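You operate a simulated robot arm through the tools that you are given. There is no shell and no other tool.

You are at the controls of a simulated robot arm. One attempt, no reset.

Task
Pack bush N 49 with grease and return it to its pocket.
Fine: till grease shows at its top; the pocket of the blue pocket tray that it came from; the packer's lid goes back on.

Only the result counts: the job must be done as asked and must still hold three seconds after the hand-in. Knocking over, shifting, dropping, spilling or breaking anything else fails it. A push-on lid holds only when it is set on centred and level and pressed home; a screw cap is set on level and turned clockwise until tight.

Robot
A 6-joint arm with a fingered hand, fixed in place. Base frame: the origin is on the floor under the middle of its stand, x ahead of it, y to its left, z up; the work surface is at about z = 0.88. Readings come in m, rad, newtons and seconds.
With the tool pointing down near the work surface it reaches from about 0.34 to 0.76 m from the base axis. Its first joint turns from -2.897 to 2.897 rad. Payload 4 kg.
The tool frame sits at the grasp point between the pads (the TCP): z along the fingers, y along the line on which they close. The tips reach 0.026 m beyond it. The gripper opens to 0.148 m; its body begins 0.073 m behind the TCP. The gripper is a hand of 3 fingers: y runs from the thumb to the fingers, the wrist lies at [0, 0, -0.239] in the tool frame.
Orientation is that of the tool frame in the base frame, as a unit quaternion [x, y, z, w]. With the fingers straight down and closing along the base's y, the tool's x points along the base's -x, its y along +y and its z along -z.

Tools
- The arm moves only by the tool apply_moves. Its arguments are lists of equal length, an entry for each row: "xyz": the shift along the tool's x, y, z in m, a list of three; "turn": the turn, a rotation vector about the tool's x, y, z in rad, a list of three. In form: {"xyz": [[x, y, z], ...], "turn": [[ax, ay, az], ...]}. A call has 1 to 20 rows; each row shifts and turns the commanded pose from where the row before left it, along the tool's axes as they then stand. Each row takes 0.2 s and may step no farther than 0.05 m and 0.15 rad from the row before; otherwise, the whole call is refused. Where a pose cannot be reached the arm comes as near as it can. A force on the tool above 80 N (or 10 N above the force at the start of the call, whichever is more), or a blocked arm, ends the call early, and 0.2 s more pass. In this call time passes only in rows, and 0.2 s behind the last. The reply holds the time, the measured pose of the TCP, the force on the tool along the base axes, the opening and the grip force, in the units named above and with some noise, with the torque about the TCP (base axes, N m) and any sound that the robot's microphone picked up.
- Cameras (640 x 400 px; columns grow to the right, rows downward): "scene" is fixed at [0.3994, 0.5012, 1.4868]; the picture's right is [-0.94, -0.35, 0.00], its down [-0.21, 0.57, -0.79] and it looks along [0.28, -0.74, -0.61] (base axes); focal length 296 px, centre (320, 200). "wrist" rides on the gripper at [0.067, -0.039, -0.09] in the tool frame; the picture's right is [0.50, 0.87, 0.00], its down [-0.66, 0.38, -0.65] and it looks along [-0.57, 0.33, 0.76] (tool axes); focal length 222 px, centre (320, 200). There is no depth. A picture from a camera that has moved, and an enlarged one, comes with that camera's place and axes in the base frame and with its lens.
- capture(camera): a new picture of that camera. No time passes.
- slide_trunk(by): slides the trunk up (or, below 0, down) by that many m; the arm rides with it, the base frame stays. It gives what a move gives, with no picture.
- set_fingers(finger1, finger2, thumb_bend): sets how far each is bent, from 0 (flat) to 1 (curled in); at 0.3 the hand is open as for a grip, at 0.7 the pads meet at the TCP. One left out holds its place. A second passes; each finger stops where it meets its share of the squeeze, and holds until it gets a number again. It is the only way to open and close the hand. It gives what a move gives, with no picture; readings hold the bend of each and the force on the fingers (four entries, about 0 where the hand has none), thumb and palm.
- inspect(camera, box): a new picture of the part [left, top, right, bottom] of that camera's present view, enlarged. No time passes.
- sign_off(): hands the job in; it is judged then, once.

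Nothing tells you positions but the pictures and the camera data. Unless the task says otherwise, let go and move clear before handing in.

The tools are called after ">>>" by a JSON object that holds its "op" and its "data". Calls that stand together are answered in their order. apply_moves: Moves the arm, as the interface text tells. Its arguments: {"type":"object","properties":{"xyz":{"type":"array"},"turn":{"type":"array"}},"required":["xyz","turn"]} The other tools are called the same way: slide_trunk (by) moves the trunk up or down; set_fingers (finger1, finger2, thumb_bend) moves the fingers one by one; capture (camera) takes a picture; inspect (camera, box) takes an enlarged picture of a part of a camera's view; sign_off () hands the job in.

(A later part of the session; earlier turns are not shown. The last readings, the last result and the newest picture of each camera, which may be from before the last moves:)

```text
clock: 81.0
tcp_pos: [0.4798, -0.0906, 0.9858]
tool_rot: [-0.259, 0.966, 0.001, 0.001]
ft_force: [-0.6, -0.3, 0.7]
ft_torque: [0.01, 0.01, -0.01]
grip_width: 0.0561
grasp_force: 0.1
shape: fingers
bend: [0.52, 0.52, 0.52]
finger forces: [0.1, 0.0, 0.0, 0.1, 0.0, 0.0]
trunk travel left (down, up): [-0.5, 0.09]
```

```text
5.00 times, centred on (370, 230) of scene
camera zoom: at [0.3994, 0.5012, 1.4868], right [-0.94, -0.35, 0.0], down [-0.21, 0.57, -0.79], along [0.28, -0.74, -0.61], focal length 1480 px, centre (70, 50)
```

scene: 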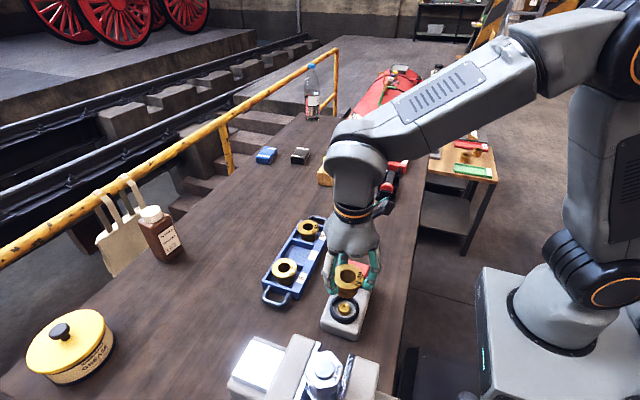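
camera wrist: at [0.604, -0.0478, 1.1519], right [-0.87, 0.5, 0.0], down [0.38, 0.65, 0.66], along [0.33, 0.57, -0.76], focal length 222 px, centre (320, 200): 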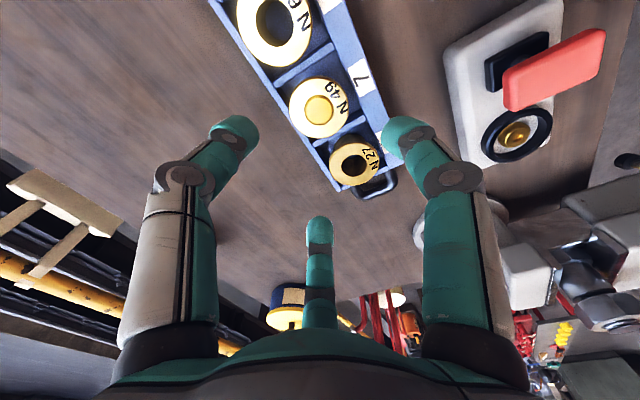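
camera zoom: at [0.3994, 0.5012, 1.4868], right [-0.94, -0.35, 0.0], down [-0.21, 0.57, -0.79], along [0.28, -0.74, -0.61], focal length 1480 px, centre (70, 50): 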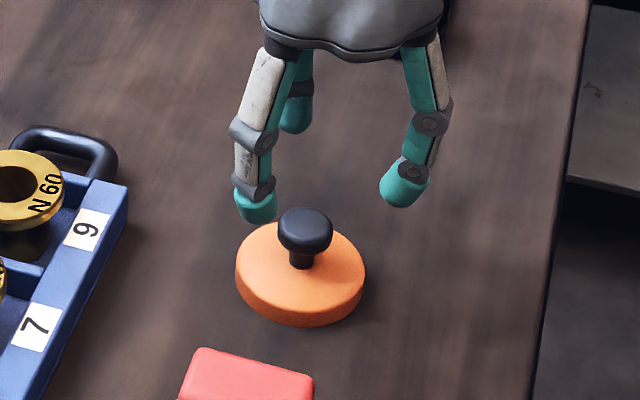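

>>> {"op": "apply_moves", "data": {"xyz": [[-0.003, 0.0017, 0.02], [0, 0, 0.018]], "turn": [[0, 0, 0], [0, 0, 0]]}}

>>> {"op": "inspect", "data": {"camera": "wrist", "box": [220, 60, 420, 230]}}

>>> {"op": "inspect", "data": {"camera": "scene", "box": [340, 205, 395, 260]}}

```text
clock: 81.6
tcp_pos: [0.482, -0.0882, 0.9476]
tool_rot: [-0.258, 0.966, 0.0, 0.001]
ft_force: [-0.5, -0.6, 0.2]
ft_torque: [0.0, 0.02, 0.02]
grip_width: 0.0561
grasp_force: 0.0
shape: fingers
bend: [0.52, 0.52, 0.52]
finger forces: [0.0, 0.1, 0.0, 0.1, 0.0, 0.0]
trunk travel left (down, up): [-0.5, 0.09]
```

```text
2.35 times, centred on (320, 145) of wrist
camera zoom: at [0.4415, -0.1563, 1.0378], right [-0.87, 0.5, 0.0], down [0.38, 0.65, 0.66], along [0.33, 0.57, -0.76], focal length 523 px, centre (320, 329)
```

zoom: 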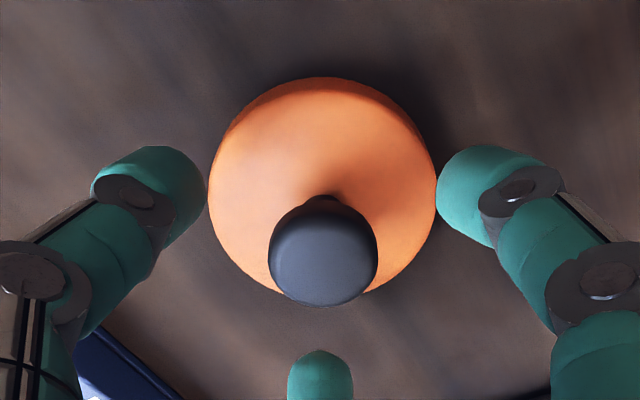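

```text
7.27 times, centred on (368, 232) of scene
camera zoom: at [0.3994, 0.5012, 1.4868], right [-0.94, -0.35, 0.0], down [-0.21, 0.57, -0.79], along [0.28, -0.74, -0.61], focal length 2153 px, centre (-26, -36)
```

zoom: 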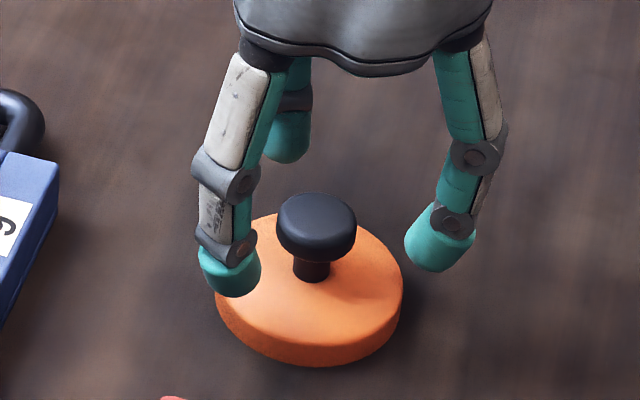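

>>> {"op": "apply_moves", "data": {"xyz": [[0, 0, 0.006], [0, 0, 0.005]], "turn": [[0, 0, 0], [0, 0, 0]]}}

>>> {"op": "set_fingers", "data": {"finger1": 0.58, "finger2": 0.58, "thumb_bend": 0.58}}

>>> {"op": "inspect", "data": {"camera": "scene", "box": [340, 210, 395, 265]}}

>>> {"op": "inspect", "data": {"camera": "wrist", "box": [220, 60, 420, 230]}}

```text
clock: 82.2
tcp_pos: [0.4805, -0.088, 0.9367]
tool_rot: [-0.258, 0.966, 0.0, 0.001]
ft_force: [0.5, -0.8, -0.1]
ft_torque: [0.03, 0.03, -0.03]
grip_width: 0.056
grasp_force: 0.0
shape: fingers
bend: [0.52, 0.52, 0.52]
finger forces: [0.0, 0.0, 0.1, 0.1, 0.0, 0.0]
trunk travel left (down, up): [-0.5, 0.09]
```

```text
clock: 83.2
tcp_pos: [0.482, -0.0875, 0.9369]
tool_rot: [-0.258, 0.966, 0.001, 0.001]
ft_force: [-0.5, 0.7, -0.1]
ft_torque: [-0.01, -0.03, 0.0]
grip_width: 0.0395
grasp_force: 0.1
shape: fingers
bend: [0.57, 0.57, 0.57]
finger forces: [0.1, 0.1, 0.0, 0.0, 0.0, 0.0]
trunk travel left (down, up): [-0.5, 0.09]
```

```text
7.27 times, centred on (368, 238) of scene
camera zoom: at [0.3994, 0.5012, 1.4868], right [-0.94, -0.35, 0.0], down [-0.21, 0.57, -0.79], along [0.28, -0.74, -0.61], focal length 2153 px, centre (-26, -73)
```

zoom: 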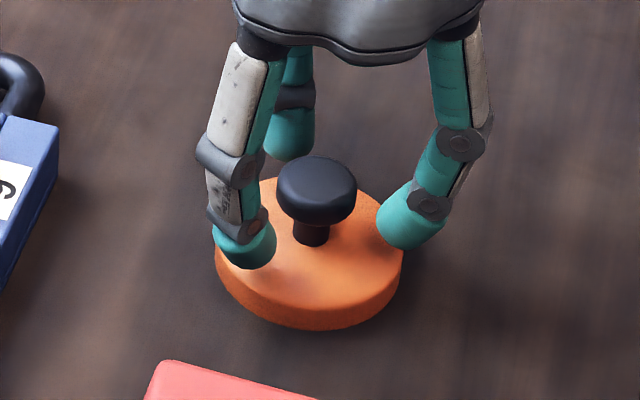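

```text
2.35 times, centred on (320, 145) of wrist
camera zoom: at [0.4416, -0.1563, 1.0268], right [-0.87, 0.5, 0.0], down [0.38, 0.65, 0.66], along [0.33, 0.57, -0.76], focal length 523 px, centre (320, 329)
```

zoom: 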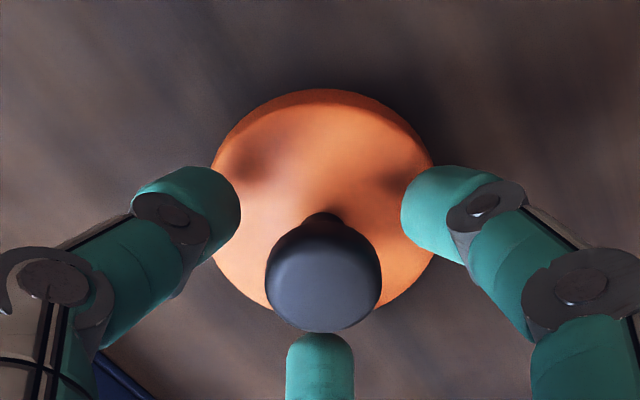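

>>> {"op": "apply_moves", "data": {"xyz": [[0, 0, 0.003], [0, 0, 0.003]], "turn": [[0, 0, 0], [0, 0, 0]]}}

>>> {"op": "set_fingers", "data": {"finger1": 0.65, "finger2": 0.65, "thumb_bend": 0.64}}

>>> {"op": "inspect", "data": {"camera": "scene", "box": [340, 210, 395, 265]}}

>>> {"op": "inspect", "data": {"camera": "wrist", "box": [220, 60, 420, 230]}}

```text
clock: 83.8
tcp_pos: [0.4818, -0.0881, 0.933]
tool_rot: [-0.258, 0.966, 0.0, 0.001]
ft_force: [0.3, 0.1, 0.4]
ft_torque: [0.03, 0.01, -0.02]
grip_width: 0.0399
grasp_force: 0.0
shape: fingers
bend: [0.57, 0.57, 0.57]
finger forces: [0.0, 0.0, 0.1, 0.0, 0.1, 0.0]
trunk travel left (down, up): [-0.5, 0.09]
```

```text
clock: 84.8
tcp_pos: [0.4813, -0.0882, 0.9314]
tool_rot: [-0.258, 0.966, 0.0, 0.001]
ft_force: [-0.6, 0.8, -0.3]
ft_torque: [-0.05, 0.01, 0.04]
grip_width: 0.0183
grasp_force: 1.2
shape: fingers
bend: [0.64, 0.64, 0.64]
finger forces: [0.9, 0.7, 0.0, 0.0, 0.7, 0.1]
trunk travel left (down, up): [-0.5, 0.09]
```

```text
7.27 times, centred on (368, 238) of scene
camera zoom: at [0.3994, 0.5012, 1.4868], right [-0.94, -0.35, 0.0], down [-0.21, 0.57, -0.79], along [0.28, -0.74, -0.61], focal length 2153 px, centre (-26, -73)
```

zoom: 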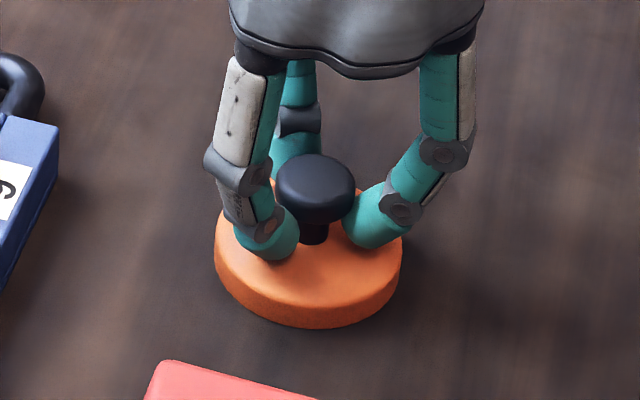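

```text
2.35 times, centred on (320, 145) of wrist
camera zoom: at [0.4419, -0.1561, 1.0208], right [-0.87, 0.5, 0.0], down [0.38, 0.65, 0.66], along [0.33, 0.57, -0.76], focal length 523 px, centre (320, 329)
```

zoom: 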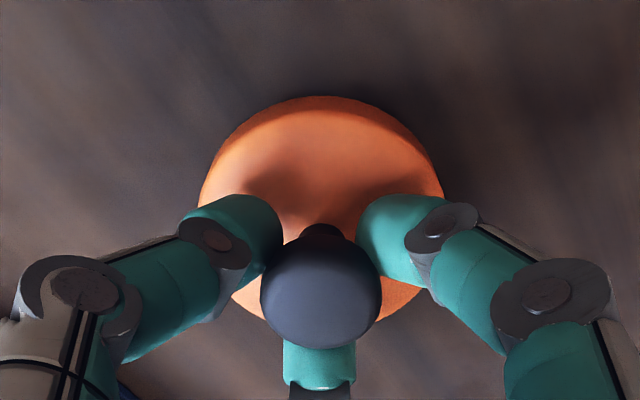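

>>> {"op": "set_fingers", "data": {"finger1": 0.72, "finger2": 0.72, "thumb_bend": 0.69}}

>>> {"op": "inspect", "data": {"camera": "scene", "box": [340, 210, 395, 265]}}

>>> {"op": "inspect", "data": {"camera": "wrist", "box": [220, 60, 420, 230]}}

```text
clock: 85.8
tcp_pos: [0.482, -0.0877, 0.9313]
tool_rot: [-0.258, 0.966, 0.0, 0.001]
ft_force: [0.1, -0.7, 0.3]
ft_torque: [0.01, 0.0, 0.04]
grip_width: 0.0125
grasp_force: 7.6
shape: fingers
bend: [0.65, 0.65, 0.66]
finger forces: [4.9, 5.1, 0.0, 0.0, 5.5, 0.1]
trunk travel left (down, up): [-0.5, 0.09]
```

```text
7.27 times, centred on (368, 238) of scene
camera zoom: at [0.3994, 0.5012, 1.4868], right [-0.94, -0.35, 0.0], down [-0.21, 0.57, -0.79], along [0.28, -0.74, -0.61], focal length 2153 px, centre (-26, -73)
```

zoom: 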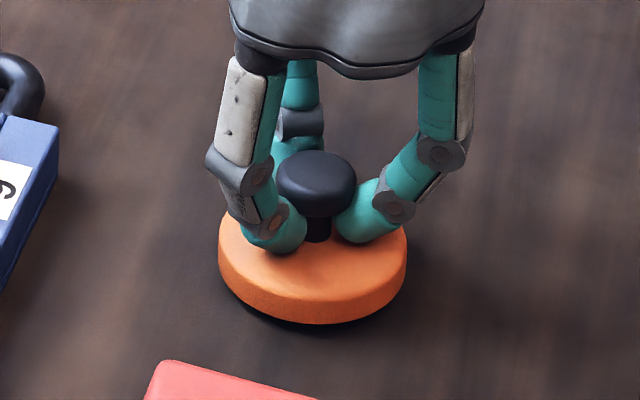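

```text
2.35 times, centred on (320, 145) of wrist
camera zoom: at [0.4419, -0.1562, 1.0209], right [-0.87, 0.5, 0.0], down [0.38, 0.65, 0.66], along [0.33, 0.57, -0.76], focal length 523 px, centre (320, 329)
```

zoom: 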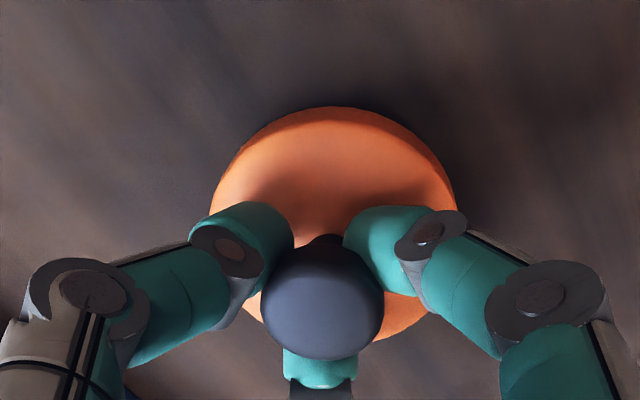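

The lid tilts a little in this grip because the pads sit too high on the neck. I'll loosen, go lower so the pads bear on the lid top, and regrip.

>>> {"op": "set_fingers", "data": {"finger1": 0.63, "finger2": 0.63, "thumb_bend": 0.63}}

>>> {"op": "apply_moves", "data": {"xyz": [[0, 0, 0.002]], "turn": [[0, 0, 0]]}}

>>> {"op": "apply_moves", "data": {"xyz": [[0, 0, 0.0015]], "turn": [[0, 0, 0]]}}

>>> {"op": "inspect", "data": {"camera": "scene", "box": [340, 210, 395, 265]}}

>>> {"op": "inspect", "data": {"camera": "wrist", "box": [220, 60, 420, 230]}}

```text
clock: 86.8
tcp_pos: [0.4804, -0.0878, 0.9312]
tool_rot: [-0.258, 0.966, 0.0, 0.001]
ft_force: [0.0, 0.2, -1.4]
ft_torque: [0.03, 0.02, 0.02]
grip_width: 0.0198
grasp_force: 0.1
shape: fingers
bend: [0.63, 0.63, 0.63]
finger forces: [0.3, 0.1, 0.1, 0.0, 0.0, 0.1]
trunk travel left (down, up): [-0.5, 0.09]
```

```text
clock: 87.2
tcp_pos: [0.4826, -0.0878, 0.9292]
tool_rot: [-0.259, 0.966, 0.001, 0.001]
ft_force: [0.2, 0.2, -0.2]
ft_torque: [-0.02, 0.05, 0.06]
grip_width: 0.0199
grasp_force: 0.1
shape: fingers
bend: [0.63, 0.63, 0.63]
finger forces: [0.0, 0.1, 0.1, 0.0, 0.0, 0.0]
trunk travel left (down, up): [-0.5, 0.09]
```

```text
clock: 87.6
tcp_pos: [0.4823, -0.0878, 0.9273]
tool_rot: [-0.258, 0.966, 0.0, 0.001]
ft_force: [0.2, -0.3, 1.4]
ft_torque: [-0.02, 0.0, 0.0]
grip_width: 0.0196
grasp_force: 0.0
shape: fingers
bend: [0.63, 0.63, 0.63]
finger forces: [0.0, 0.0, 0.0, 0.0, 0.1, 0.0]
trunk travel left (down, up): [-0.5, 0.09]
```

```text
7.27 times, centred on (368, 238) of scene
camera zoom: at [0.3994, 0.5012, 1.4868], right [-0.94, -0.35, 0.0], down [-0.21, 0.57, -0.79], along [0.28, -0.74, -0.61], focal length 2153 px, centre (-26, -73)
```

zoom: 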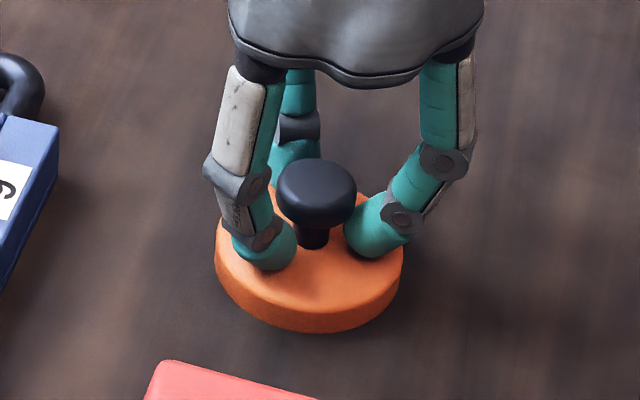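

```text
2.35 times, centred on (320, 145) of wrist
camera zoom: at [0.4416, -0.1557, 1.0172], right [-0.87, 0.5, 0.0], down [0.38, 0.65, 0.66], along [0.33, 0.57, -0.76], focal length 523 px, centre (320, 329)
```

zoom: 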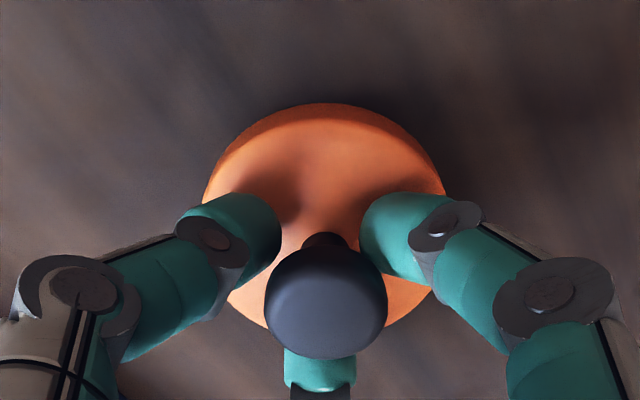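

>>> {"op": "set_fingers", "data": {"finger1": 0.66, "finger2": 0.66, "thumb_bend": 0.655}}

>>> {"op": "apply_moves", "data": {"xyz": [[0, 0, 0.0015]], "turn": [[0, 0, 0]]}}

>>> {"op": "apply_moves", "data": {"xyz": [[0, 0, 0.001]], "turn": [[0, 0, 0]]}}

>>> {"op": "set_fingers", "data": {"finger1": 0.72, "finger2": 0.72, "thumb_bend": 0.69}}

>>> {"op": "inspect", "data": {"camera": "scene", "box": [340, 210, 395, 265]}}

>>> {"op": "inspect", "data": {"camera": "wrist", "box": [220, 60, 420, 230]}}

```text
clock: 88.6
tcp_pos: [0.4819, -0.0878, 0.9283]
tool_rot: [-0.259, 0.966, 0.001, 0.0]
ft_force: [0.2, -0.4, 0.8]
ft_torque: [-0.02, -0.03, 0.0]
grip_width: 0.0147
grasp_force: 1.0
shape: fingers
bend: [0.65, 0.65, 0.65]
finger forces: [0.7, 0.7, 0.1, 0.0, 0.4, 0.0]
trunk travel left (down, up): [-0.5, 0.09]
```

```text
clock: 89.0
tcp_pos: [0.4817, -0.0887, 0.9257]
tool_rot: [-0.258, 0.966, 0.0, 0.001]
ft_force: [-0.2, 0.2, 0.0]
ft_torque: [0.02, 0.06, -0.02]
grip_width: 0.0141
grasp_force: 0.5
shape: fingers
bend: [0.65, 0.65, 0.65]
finger forces: [0.5, 0.4, 0.1, 0.0, 0.2, 0.0]
trunk travel left (down, up): [-0.5, 0.09]
```

```text
clock: 89.4
tcp_pos: [0.4822, -0.0884, 0.9253]
tool_rot: [-0.259, 0.966, 0.0, 0.002]
ft_force: [-0.1, -0.1, 3.5]
ft_torque: [-0.07, -0.03, 0.03]
grip_width: 0.0133
grasp_force: 1.8
shape: fingers
bend: [0.65, 0.65, 0.65]
finger forces: [1.0, 0.3, 0.0, 0.1, 3.1, 0.0]
trunk travel left (down, up): [-0.5, 0.09]
```

```text
clock: 90.4
tcp_pos: [0.4813, -0.0878, 0.9247]
tool_rot: [-0.258, 0.966, 0.0, 0.0]
ft_force: [-0.6, -0.7, 0.5]
ft_torque: [-0.02, -0.01, -0.01]
grip_width: 0.0091
grasp_force: 8.7
shape: fingers
bend: [0.66, 0.66, 0.67]
finger forces: [5.2, 5.2, 0.1, 0.1, 7.8, 0.0]
trunk travel left (down, up): [-0.5, 0.09]
```

```text
7.27 times, centred on (368, 238) of scene
camera zoom: at [0.3994, 0.5012, 1.4868], right [-0.94, -0.35, 0.0], down [-0.21, 0.57, -0.79], along [0.28, -0.74, -0.61], focal length 2153 px, centre (-26, -73)
```

zoom: 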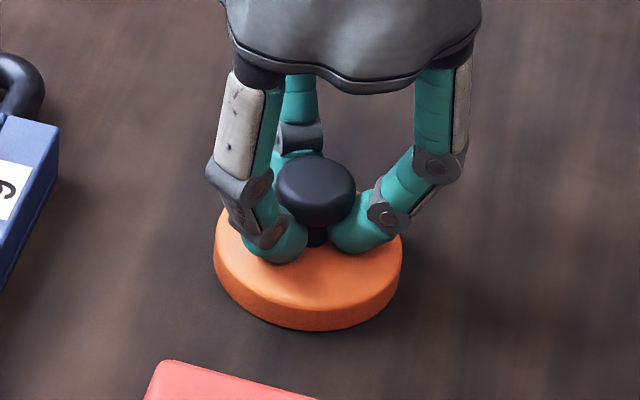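

```text
2.35 times, centred on (320, 145) of wrist
camera zoom: at [0.4419, -0.1559, 1.0146], right [-0.87, 0.5, 0.0], down [0.38, 0.65, 0.66], along [0.33, 0.57, -0.76], focal length 523 px, centre (320, 329)
```

zoom: 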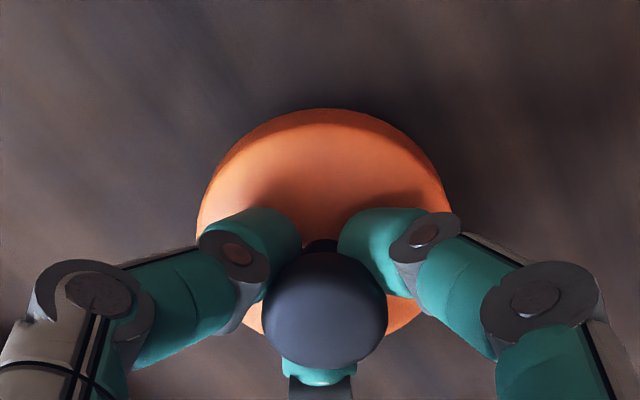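

Now the lid is level in the grip. I'll lift a little and check.

>>> {"op": "apply_moves", "data": {"xyz": [[0, 0, -0.004], [0, 0, -0.006], [0, 0, -0.01]], "turn": [[0, 0, 0], [0, 0, 0], [0, 0, 0]]}}

>>> {"op": "inspect", "data": {"camera": "scene", "box": [340, 205, 395, 260]}}

>>> {"op": "inspect", "data": {"camera": "wrist", "box": [220, 60, 420, 230]}}

```text
clock: 91.2
tcp_pos: [0.4823, -0.0885, 0.945]
tool_rot: [-0.258, 0.966, 0.0, 0.001]
ft_force: [-0.5, 0.4, -1.3]
ft_torque: [0.01, -0.03, -0.03]
grip_width: 0.0093
grasp_force: 8.5
shape: fingers
bend: [0.66, 0.66, 0.67]
finger forces: [5.3, 5.3, 0.0, 0.0, 7.8, 0.1]
trunk travel left (down, up): [-0.5, 0.09]
```

```text
7.27 times, centred on (368, 232) of scene
camera zoom: at [0.3994, 0.5012, 1.4868], right [-0.94, -0.35, 0.0], down [-0.21, 0.57, -0.79], along [0.28, -0.74, -0.61], focal length 2153 px, centre (-26, -36)
```

zoom: 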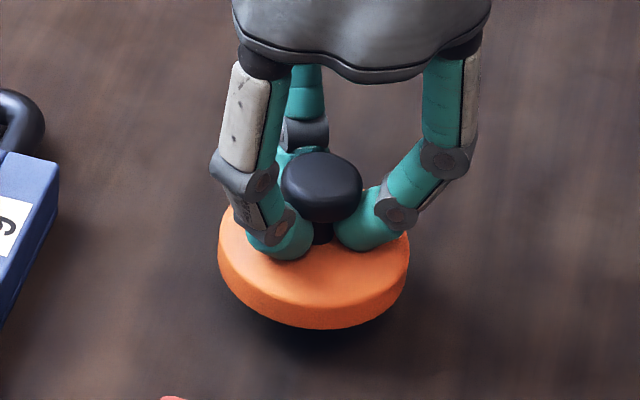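

```text
2.35 times, centred on (320, 145) of wrist
camera zoom: at [0.4417, -0.1561, 1.0348], right [-0.87, 0.5, 0.0], down [0.38, 0.65, 0.66], along [0.33, 0.57, -0.76], focal length 523 px, centre (320, 329)
```

zoom: 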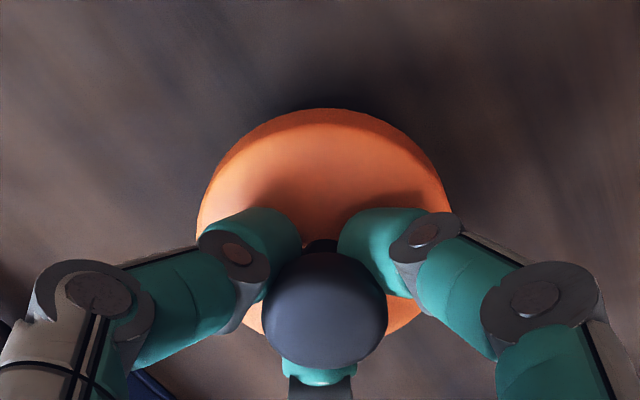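

The lid is held level. I'll raise it and carry it over the packer ring.

>>> {"op": "apply_moves", "data": {"xyz": [[0, 0, -0.03], [0, 0, -0.04], [0, 0, -0.045]], "turn": [[0, 0, 0], [0, 0, 0], [0, 0, 0]]}}

>>> {"op": "apply_moves", "data": {"xyz": [[-0.01414, 0.02586, 0], [-0.01414, 0.02586, 0], [-0.01414, 0.02586, 0], [-0.01414, 0.02586, 0], [-0.01414, 0.02586, 0], [-0.01414, 0.02586, 0], [-0.01414, 0.02586, 0], [-0.01414, 0.02586, 0]], "turn": [[0, 0, 0], [0, 0, 0], [0, 0, 0], [0, 0, 0], [0, 0, 0], [0, 0, 0], [0, 0, 0], [0, 0, 0]]}}

>>> {"op": "inspect", "data": {"camera": "wrist", "box": [220, 30, 420, 200]}}

>>> {"op": "inspect", "data": {"camera": "scene", "box": [310, 240, 390, 330]}}

```text
clock: 92.0
tcp_pos: [0.4804, -0.0887, 1.0602]
tool_rot: [-0.259, 0.966, 0.001, 0.001]
ft_force: [0.6, -0.7, -1.4]
ft_torque: [0.01, 0.02, -0.01]
grip_width: 0.0094
grasp_force: 9.2
shape: fingers
bend: [0.66, 0.66, 0.67]
finger forces: [5.3, 5.6, 0.0, 0.0, 7.5, 0.0]
trunk travel left (down, up): [-0.5, 0.09]
```

```text
clock: 93.8
tcp_pos: [0.4752, 0.147, 1.061]
tool_rot: [-0.258, 0.966, 0.001, 0.001]
ft_force: [0.1, 0.2, -0.8]
ft_torque: [0.04, -0.01, 0.0]
grip_width: 0.0091
grasp_force: 9.0
shape: fingers
bend: [0.66, 0.66, 0.67]
finger forces: [5.1, 5.7, 0.0, 0.1, 7.9, 0.0]
trunk travel left (down, up): [-0.5, 0.09]
```

```text
2.35 times, centred on (320, 115) of wrist
camera zoom: at [0.4353, 0.0797, 1.1504], right [-0.87, 0.5, 0.0], down [0.38, 0.65, 0.65], along [0.33, 0.57, -0.76], focal length 523 px, centre (320, 400)
```

zoom: 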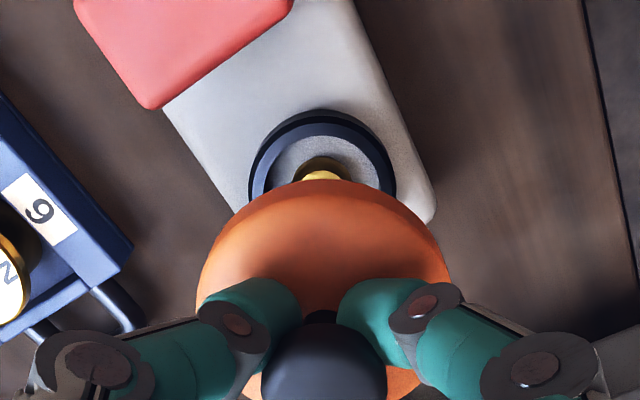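

```text
4.44 times, centred on (350, 285) of scene
camera zoom: at [0.3994, 0.5012, 1.4868], right [-0.94, -0.35, 0.0], down [-0.21, 0.57, -0.79], along [0.28, -0.74, -0.61], focal length 1316 px, centre (187, -178)
```

zoom: 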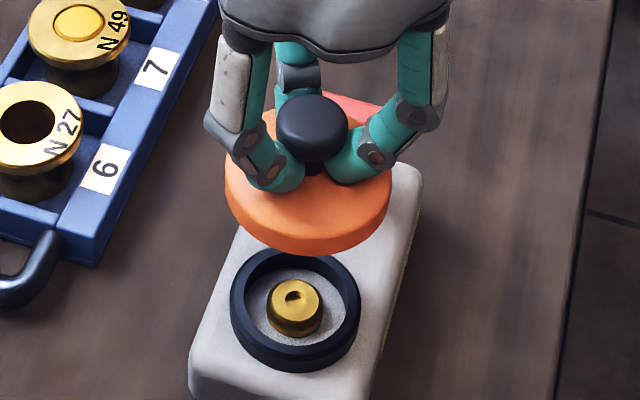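

In both camera directions the lid is level and aligned over the ring. I'll lower to just above it and re-check.

>>> {"op": "apply_moves", "data": {"xyz": [[0, 0, 0.03], [0, 0, 0.03], [0, 0, 0.02]], "turn": [[0, 0, 0], [0, 0, 0], [0, 0, 0]]}}

>>> {"op": "inspect", "data": {"camera": "wrist", "box": [220, 50, 420, 220]}}

>>> {"op": "inspect", "data": {"camera": "scene", "box": [320, 270, 370, 330]}}

```text
clock: 94.6
tcp_pos: [0.476, 0.148, 0.9808]
tool_rot: [-0.258, 0.966, 0.001, 0.0]
ft_force: [-0.3, -1.5, -0.8]
ft_torque: [-0.01, 0.0, 0.02]
grip_width: 0.0091
grasp_force: 9.5
shape: fingers
bend: [0.66, 0.66, 0.67]
finger forces: [5.2, 6.0, 0.1, 0.1, 7.6, 0.0]
trunk travel left (down, up): [-0.5, 0.09]
```

```text
2.35 times, centred on (320, 135) of wrist
camera zoom: at [0.4357, 0.0796, 1.0704], right [-0.87, 0.5, 0.0], down [0.38, 0.65, 0.66], along [0.33, 0.57, -0.76], focal length 523 px, centre (320, 353)
```

zoom: 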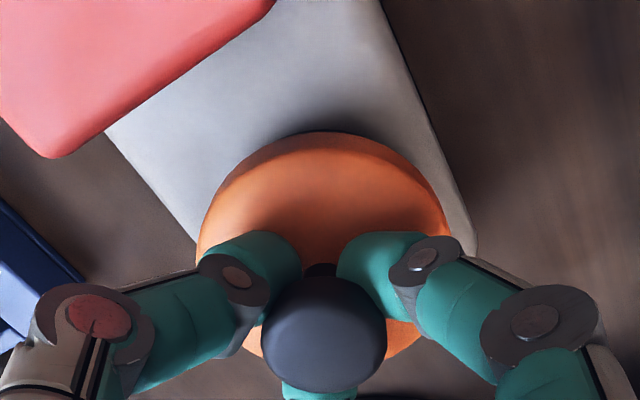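

```text
6.67 times, centred on (345, 300) of scene
camera zoom: at [0.3994, 0.5012, 1.4868], right [-0.94, -0.35, 0.0], down [-0.21, 0.57, -0.79], along [0.28, -0.74, -0.61], focal length 1974 px, centre (153, -467)
```

zoom: 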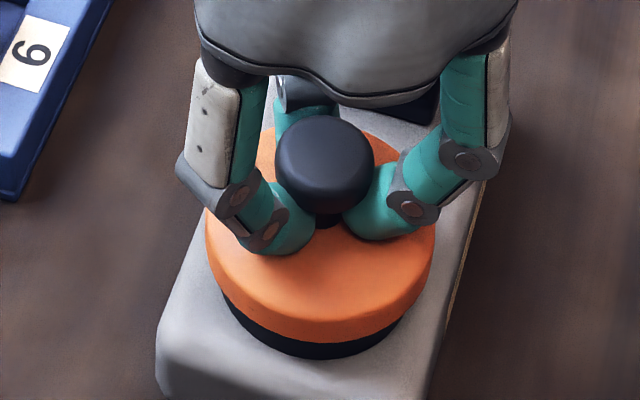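

I want a more accurate ring centre before committing. I'll back up and shift so the whole ring is in clear view.

>>> {"op": "apply_moves", "data": {"xyz": [[0, 0, -0.04], [0, 0, -0.04], [-0.0346, 0.02, 0]], "turn": [[0, 0, 0], [0, 0, 0], [0, 0, 0]]}}

>>> {"op": "capture", "data": {"camera": "wrist"}}

>>> {"op": "inspect", "data": {"camera": "wrist", "box": [280, 30, 360, 110]}}

>>> {"op": "inspect", "data": {"camera": "scene", "box": [325, 285, 365, 325]}}

```text
clock: 95.4
tcp_pos: [0.4957, 0.1824, 1.0612]
tool_rot: [-0.258, 0.966, 0.0, 0.0]
ft_force: [0.3, 0.6, -0.1]
ft_torque: [0.03, 0.0, 0.02]
grip_width: 0.0091
grasp_force: 9.1
shape: fingers
bend: [0.66, 0.66, 0.67]
finger forces: [5.2, 6.0, 0.0, 0.0, 7.1, 0.0]
trunk travel left (down, up): [-0.5, 0.09]
```

```text
taken
camera wrist: at [0.4557, 0.1141, 1.1499], right [-0.87, 0.5, 0.0], down [0.38, 0.65, 0.66], along [0.33, 0.57, -0.76], focal length 222 px, centre (320, 200)
```

wrist: 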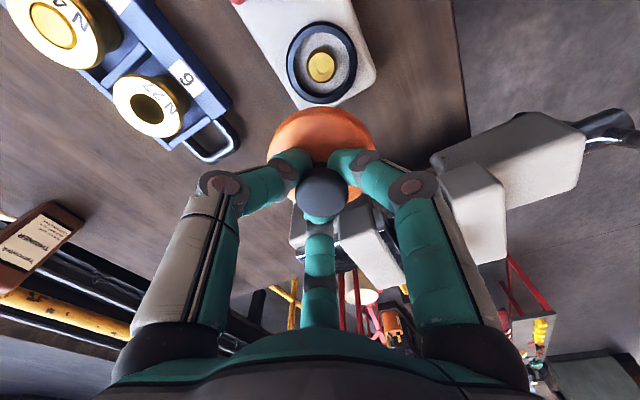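

```text
5.00 times, centred on (320, 70) of wrist
camera zoom: at [0.4557, 0.1141, 1.1499], right [-0.87, 0.5, 0.0], down [0.38, 0.65, 0.66], along [0.33, 0.57, -0.76], focal length 1111 px, centre (320, 850)
```

zoom: 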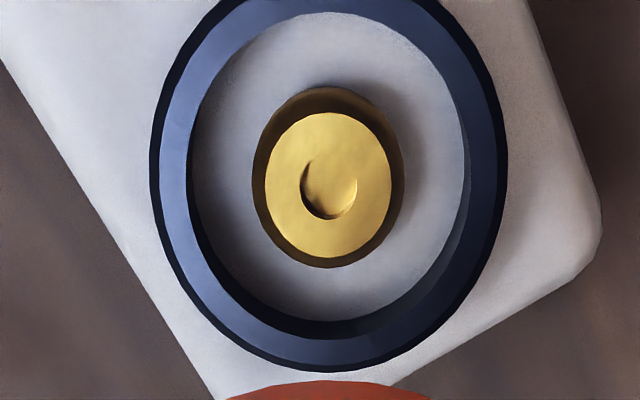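

```text
10.00 times, centred on (345, 305) of scene
camera zoom: at [0.3994, 0.5012, 1.4868], right [-0.94, -0.35, 0.0], down [-0.21, 0.57, -0.79], along [0.28, -0.74, -0.61], focal length 2961 px, centre (70, -850)
```

zoom: 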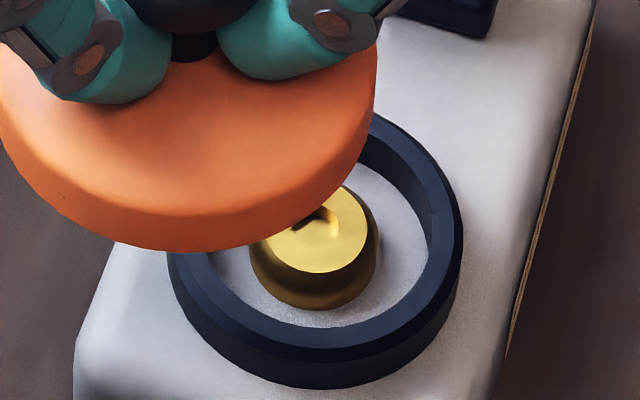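

With the ring fully visible its centre comes out near (0.4743, 0.1495), so the lid needs about 1.4 mm more in +y than before. I'll go back over it and lower.

>>> {"op": "apply_moves", "data": {"xyz": [[0.0337, -0.0188, 0], [0, 0, 0.04], [0, 0, 0.035]], "turn": [[0, 0, 0], [0, 0, 0], [0, 0, 0]]}}

>>> {"op": "inspect", "data": {"camera": "wrist", "box": [260, 70, 380, 220]}}

>>> {"op": "inspect", "data": {"camera": "scene", "box": [320, 270, 370, 330]}}

```text
clock: 96.2
tcp_pos: [0.4762, 0.1493, 0.9847]
tool_rot: [-0.258, 0.966, 0.0, 0.001]
ft_force: [-0.1, -0.3, -1.0]
ft_torque: [-0.03, 0.05, 0.0]
grip_width: 0.0089
grasp_force: 8.9
shape: fingers
bend: [0.66, 0.66, 0.67]
finger forces: [5.1, 6.2, 0.0, 0.0, 6.7, 0.1]
trunk travel left (down, up): [-0.5, 0.09]
```

```text
2.67 times, centred on (320, 145) of wrist
camera zoom: at [0.4358, 0.0814, 1.0741], right [-0.87, 0.5, 0.0], down [0.38, 0.65, 0.65], along [0.33, 0.57, -0.76], focal length 592 px, centre (320, 347)
```

zoom: 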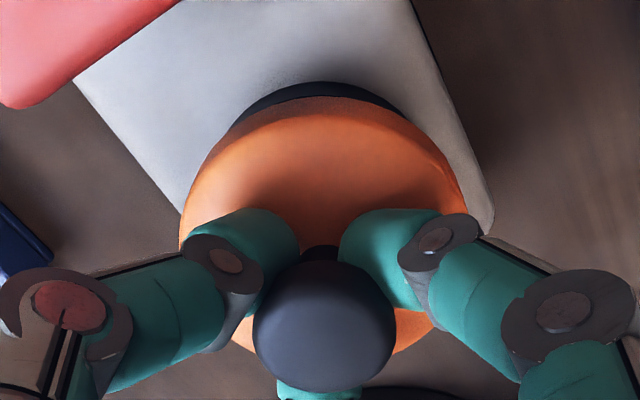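

```text
6.67 times, centred on (345, 300) of scene
camera zoom: at [0.3994, 0.5012, 1.4868], right [-0.94, -0.35, 0.0], down [-0.21, 0.57, -0.79], along [0.28, -0.74, -0.61], focal length 1974 px, centre (153, -467)
```

zoom: 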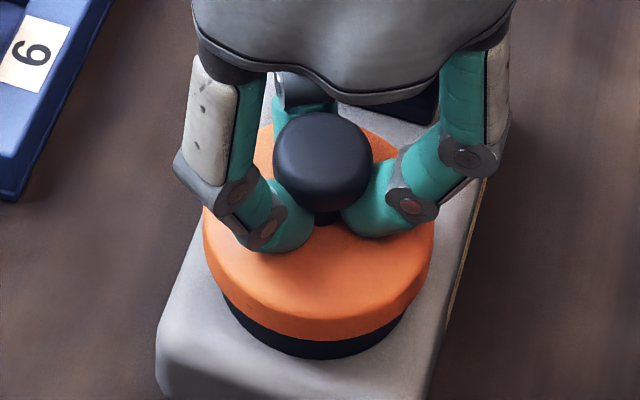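

Aligned within about 1 mm both ways. I'll lower gently onto the ring.

>>> {"op": "apply_moves", "data": {"xyz": [[0, 0, 0.005], [0, 0, 0.004]], "turn": [[0, 0, 0], [0, 0, 0]]}}

>>> {"op": "apply_moves", "data": {"xyz": [[0, 0, 0.002], [0, 0, 0.002]], "turn": [[0, 0, 0], [0, 0, 0]]}}

>>> {"op": "inspect", "data": {"camera": "scene", "box": [320, 270, 370, 330]}}

>>> {"op": "inspect", "data": {"camera": "wrist", "box": [260, 70, 380, 220]}}

```text
clock: 96.8
tcp_pos: [0.4764, 0.1496, 0.975]
tool_rot: [-0.258, 0.966, 0.001, 0.001]
ft_force: [-0.5, -0.5, -1.0]
ft_torque: [-0.01, 0.01, -0.05]
grip_width: 0.0091
grasp_force: 9.3
shape: fingers
bend: [0.66, 0.66, 0.67]
finger forces: [5.2, 6.1, 0.0, 0.0, 6.6, 0.0]
trunk travel left (down, up): [-0.5, 0.09]
```

```text
clock: 97.4
tcp_pos: [0.4767, 0.149, 0.9721]
tool_rot: [-0.258, 0.966, 0.001, 0.0]
ft_force: [-0.3, 0.2, -1.9]
ft_torque: [0.02, 0.0, 0.0]
grip_width: 0.0087
grasp_force: 9.5
shape: fingers
bend: [0.66, 0.66, 0.67]
finger forces: [5.1, 6.1, 0.0, 0.0, 6.7, 0.0]
trunk travel left (down, up): [-0.5, 0.09]
```

```text
6.67 times, centred on (345, 300) of scene
camera zoom: at [0.3994, 0.5012, 1.4868], right [-0.94, -0.35, 0.0], down [-0.21, 0.57, -0.79], along [0.28, -0.74, -0.61], focal length 1974 px, centre (153, -467)
```

zoom: 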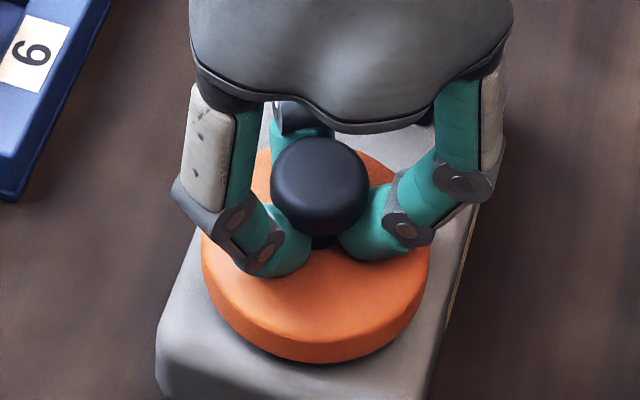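

```text
2.67 times, centred on (320, 145) of wrist
camera zoom: at [0.4361, 0.0815, 1.0617], right [-0.87, 0.5, 0.0], down [0.38, 0.65, 0.66], along [0.33, 0.57, -0.76], focal length 592 px, centre (320, 347)
```

zoom: 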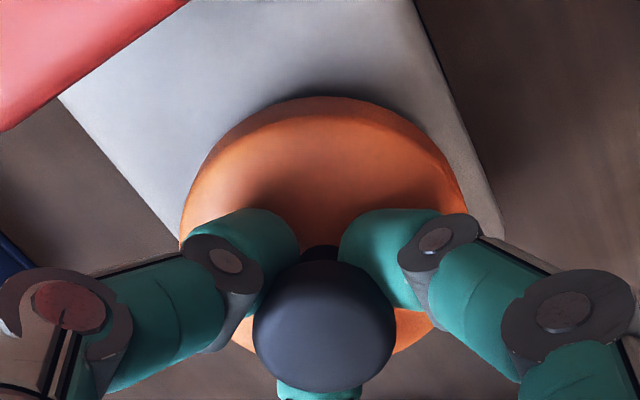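

>>> {"op": "apply_moves", "data": {"xyz": [[0.0004, 0.0001, 0.0015]], "turn": [[0, 0, 0]]}}

>>> {"op": "apply_moves", "data": {"xyz": [[0, 0, 0.0015]], "turn": [[0, 0, 0]]}}

>>> {"op": "apply_moves", "data": {"xyz": [[0, 0, 0.0015]], "turn": [[0, 0, 0]]}}

>>> {"op": "inspect", "data": {"camera": "scene", "box": [320, 270, 370, 330]}}

```text
clock: 97.8
tcp_pos: [0.4758, 0.1485, 0.972]
tool_rot: [-0.258, 0.966, 0.001, 0.001]
ft_force: [0.2, 0.4, -0.2]
ft_torque: [-0.04, 0.0, 0.0]
grip_width: 0.0089
grasp_force: 8.9
shape: fingers
bend: [0.66, 0.66, 0.67]
finger forces: [5.1, 6.0, 0.0, 0.0, 6.8, 0.0]
trunk travel left (down, up): [-0.5, 0.09]
```

```text
clock: 98.2
tcp_pos: [0.4751, 0.1492, 0.9687]
tool_rot: [-0.258, 0.966, -0.001, 0.002]
ft_force: [-0.1, -0.3, -1.7]
ft_torque: [0.01, 0.0, 0.01]
grip_width: 0.0092
grasp_force: 8.8
shape: fingers
bend: [0.66, 0.66, 0.67]
finger forces: [5.1, 6.1, 0.0, 0.0, 6.7, 0.0]
trunk travel left (down, up): [-0.5, 0.09]
```

```text
clock: 98.6
tcp_pos: [0.4763, 0.1477, 0.9676]
tool_rot: [-0.258, 0.966, 0.0, 0.001]
ft_force: [-1.3, -4.2, 7.2]
ft_torque: [-0.24, -0.02, -0.07]
grip_width: 0.009
grasp_force: 14.4
shape: fingers
bend: [0.66, 0.66, 0.68]
finger forces: [5.8, 5.2, 0.1, 0.0, 18.0, 0.0]
trunk travel left (down, up): [-0.5, 0.09]
heard: snap
```

```text
6.67 times, centred on (345, 300) of scene
camera zoom: at [0.3994, 0.5012, 1.4868], right [-0.94, -0.35, 0.0], down [-0.21, 0.57, -0.79], along [0.28, -0.74, -0.61], focal length 1974 px, centre (153, -467)
```

zoom: 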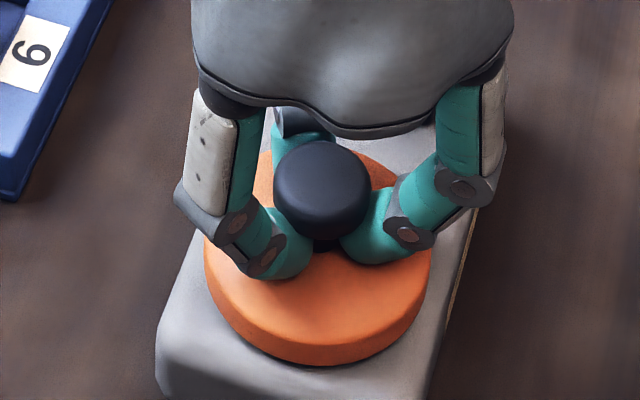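

A snap was heard, and the lid's outline matches its original seated position. I'll relieve the slight side load, then open the fingers carefully without lifting.

>>> {"op": "apply_moves", "data": {"xyz": [[0.0004, -0.0007, 0]], "turn": [[0, 0, 0]]}}

>>> {"op": "set_fingers", "data": {"finger1": 0.64, "finger2": 0.64, "thumb_bend": 0.64}}

>>> {"op": "inspect", "data": {"camera": "scene", "box": [320, 270, 370, 330]}}

>>> {"op": "inspect", "data": {"camera": "wrist", "box": [260, 70, 380, 220]}}

```text
clock: 99.0
tcp_pos: [0.4757, 0.1484, 0.9688]
tool_rot: [-0.258, 0.966, 0.0, 0.002]
ft_force: [0.0, -2.3, 8.7]
ft_torque: [-0.27, -0.08, 0.01]
grip_width: 0.0089
grasp_force: 15.3
shape: fingers
bend: [0.66, 0.66, 0.69]
finger forces: [6.5, 5.5, 0.0, 0.1, 17.6, 0.0]
trunk travel left (down, up): [-0.5, 0.09]
```

```text
clock: 100.0
tcp_pos: [0.4756, 0.1483, 0.9687]
tool_rot: [-0.259, 0.966, 0.0, 0.002]
ft_force: [1.2, -0.8, 18.8]
ft_torque: [-0.07, -0.06, 0.01]
grip_width: 0.0103
grasp_force: 12.9
shape: fingers
bend: [0.66, 0.66, 0.65]
finger forces: [6.9, 6.4, 0.0, 0.0, 12.5, 0.1]
trunk travel left (down, up): [-0.5, 0.09]
```

```text
6.67 times, centred on (345, 300) of scene
camera zoom: at [0.3994, 0.5012, 1.4868], right [-0.94, -0.35, 0.0], down [-0.21, 0.57, -0.79], along [0.28, -0.74, -0.61], focal length 1974 px, centre (153, -467)
```

zoom: 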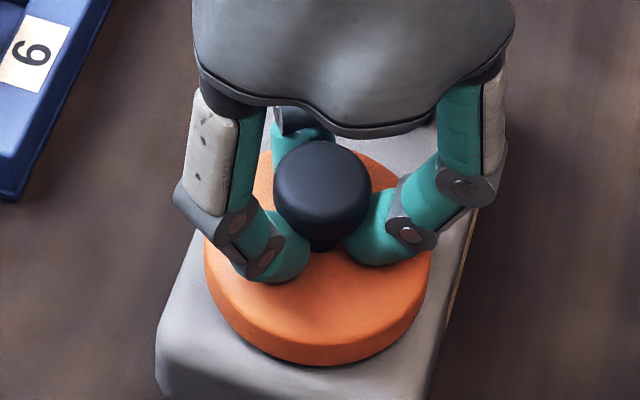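

```text
2.67 times, centred on (320, 145) of wrist
camera zoom: at [0.4356, 0.0803, 1.0582], right [-0.87, 0.5, 0.0], down [0.38, 0.65, 0.66], along [0.33, 0.57, -0.75], focal length 592 px, centre (320, 347)
```

zoom: 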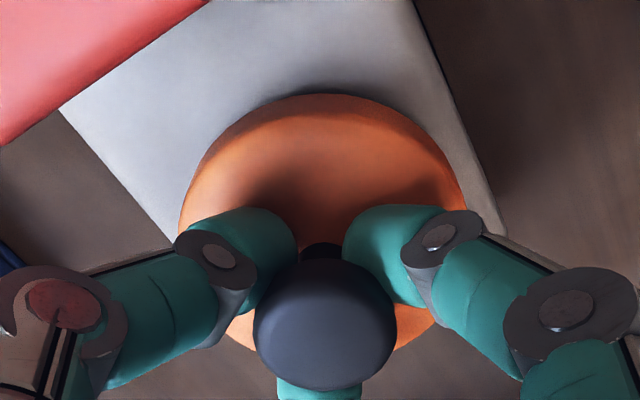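

>>> {"op": "set_fingers", "data": {"finger1": 0.62, "finger2": 0.62, "thumb_bend": 0.62}}

>>> {"op": "apply_moves", "data": {"xyz": [[0, 0, -0.001]], "turn": [[0, 0, 0]]}}

>>> {"op": "inspect", "data": {"camera": "scene", "box": [320, 270, 370, 330]}}

```text
clock: 101.0
tcp_pos: [0.476, 0.1491, 0.9687]
tool_rot: [-0.258, 0.966, -0.001, 0.002]
ft_force: [3.7, 0.7, 22.7]
ft_torque: [-0.05, -0.13, 0.04]
grip_width: 0.0106
grasp_force: 14.0
shape: fingers
bend: [0.66, 0.66, 0.65]
finger forces: [7.8, 7.2, 0.0, 0.0, 13.3, 0.0]
trunk travel left (down, up): [-0.5, 0.09]
```

```text
clock: 101.4
tcp_pos: [0.4733, 0.1487, 0.9685]
tool_rot: [-0.259, 0.966, 0.0, 0.001]
ft_force: [2.9, 1.3, 16.3]
ft_torque: [-0.07, -0.09, 0.05]
grip_width: 0.0116
grasp_force: 9.7
shape: fingers
bend: [0.65, 0.65, 0.65]
finger forces: [4.5, 5.1, 0.0, 0.0, 9.3, 0.1]
trunk travel left (down, up): [-0.5, 0.09]
```

```text
6.67 times, centred on (345, 300) of scene
camera zoom: at [0.3994, 0.5012, 1.4868], right [-0.94, -0.35, 0.0], down [-0.21, 0.57, -0.79], along [0.28, -0.74, -0.61], focal length 1974 px, centre (153, -467)
```

zoom: 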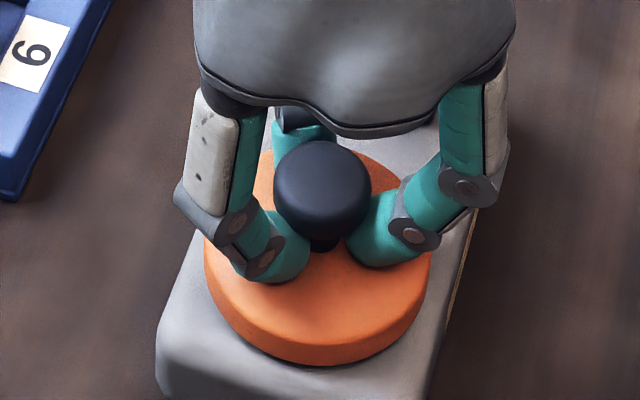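

The pads still press down on the lid, which is fine. I'll rise in 1 mm steps so they can open outward.

>>> {"op": "apply_moves", "data": {"xyz": [[0, 0, -0.001]], "turn": [[0, 0, 0]]}}

>>> {"op": "apply_moves", "data": {"xyz": [[0, 0, -0.001]], "turn": [[0, 0, 0]]}}

>>> {"op": "inspect", "data": {"camera": "scene", "box": [320, 270, 370, 330]}}

```text
clock: 101.8
tcp_pos: [0.4741, 0.1486, 0.9702]
tool_rot: [-0.258, 0.966, 0.001, 0.0]
ft_force: [0.9, 1.0, 9.0]
ft_torque: [0.01, -0.02, -0.01]
grip_width: 0.0144
grasp_force: 4.8
shape: fingers
bend: [0.65, 0.65, 0.64]
finger forces: [2.8, 2.8, 0.0, 0.0, 3.7, 0.0]
trunk travel left (down, up): [-0.5, 0.09]
```

```text
clock: 102.2
tcp_pos: [0.4756, 0.148, 0.9709]
tool_rot: [-0.258, 0.966, 0.002, 0.0]
ft_force: [-0.7, -0.3, 2.5]
ft_torque: [-0.02, 0.02, 0.03]
grip_width: 0.0196
grasp_force: 1.4
shape: fingers
bend: [0.63, 0.63, 0.63]
finger forces: [1.1, 0.9, 0.1, 0.0, 1.3, 0.0]
trunk travel left (down, up): [-0.5, 0.09]
```

```text
6.67 times, centred on (345, 300) of scene
camera zoom: at [0.3994, 0.5012, 1.4868], right [-0.94, -0.35, 0.0], down [-0.21, 0.57, -0.79], along [0.28, -0.74, -0.61], focal length 1974 px, centre (153, -467)
```

zoom: 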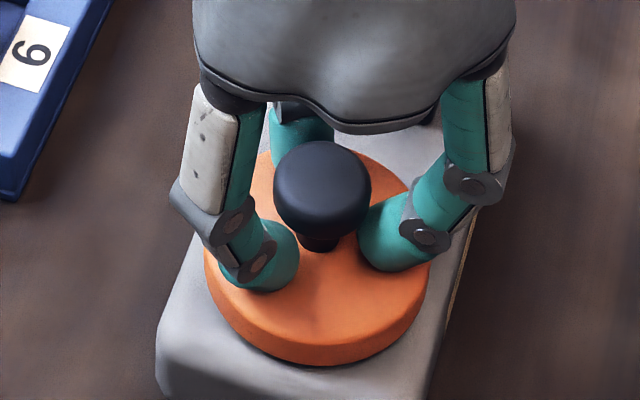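

>>> {"op": "apply_moves", "data": {"xyz": [[0, 0, -0.001]], "turn": [[0, 0, 0]]}}

>>> {"op": "set_fingers", "data": {"finger1": 0.58, "finger2": 0.58, "thumb_bend": 0.58}}

>>> {"op": "apply_moves", "data": {"xyz": [[0, 0, -0.0015]], "turn": [[0, 0, 0]]}}

>>> {"op": "set_fingers", "data": {"finger1": 0.54, "finger2": 0.54, "thumb_bend": 0.54}}

>>> {"op": "inspect", "data": {"camera": "scene", "box": [320, 270, 370, 330]}}

```text
clock: 102.6
tcp_pos: [0.4754, 0.1479, 0.9724]
tool_rot: [-0.258, 0.966, 0.001, 0.001]
ft_force: [0.0, 0.0, -0.1]
ft_torque: [0.07, 0.02, -0.02]
grip_width: 0.0226
grasp_force: 0.1
shape: fingers
bend: [0.62, 0.62, 0.62]
finger forces: [0.0, 0.0, 0.1, 0.0, 0.0, 0.1]
trunk travel left (down, up): [-0.5, 0.09]
```

```text
clock: 103.6
tcp_pos: [0.4763, 0.1481, 0.9724]
tool_rot: [-0.258, 0.966, 0.001, 0.001]
ft_force: [1.0, 1.1, 9.2]
ft_torque: [-0.03, -0.06, 0.0]
grip_width: 0.0355
grasp_force: 5.3
shape: fingers
bend: [0.58, 0.58, 0.58]
finger forces: [3.1, 2.8, 0.1, 0.0, 3.3, 0.0]
trunk travel left (down, up): [-0.5, 0.09]
```

```text
clock: 104.0
tcp_pos: [0.4762, 0.1484, 0.9733]
tool_rot: [-0.258, 0.966, 0.001, 0.0]
ft_force: [0.5, 0.1, 1.7]
ft_torque: [-0.01, -0.01, 0.02]
grip_width: 0.0375
grasp_force: 0.9
shape: fingers
bend: [0.58, 0.58, 0.57]
finger forces: [0.5, 0.3, 0.0, 0.0, 0.3, 0.0]
trunk travel left (down, up): [-0.5, 0.09]
```

```text
clock: 105.0
tcp_pos: [0.476, 0.1487, 0.9729]
tool_rot: [-0.258, 0.966, 0.0, 0.001]
ft_force: [-0.5, -0.8, -0.8]
ft_torque: [0.01, 0.03, 0.02]
grip_width: 0.0483
grasp_force: 0.1
shape: fingers
bend: [0.54, 0.54, 0.54]
finger forces: [0.1, 0.1, 0.1, 0.1, 0.1, 0.0]
trunk travel left (down, up): [-0.5, 0.09]
```

```text
6.67 times, centred on (345, 300) of scene
camera zoom: at [0.3994, 0.5012, 1.4868], right [-0.94, -0.35, 0.0], down [-0.21, 0.57, -0.79], along [0.28, -0.74, -0.61], focal length 1974 px, centre (153, -467)
```

zoom: 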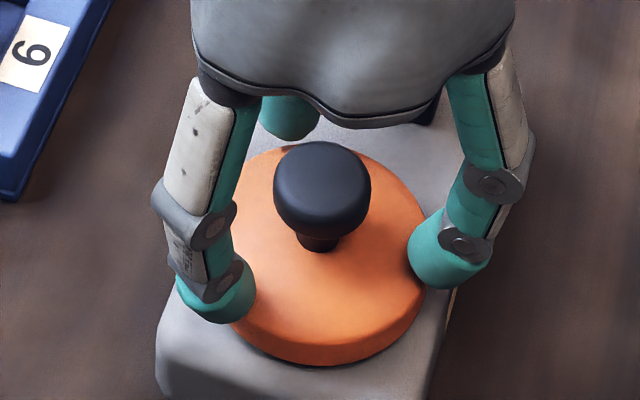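

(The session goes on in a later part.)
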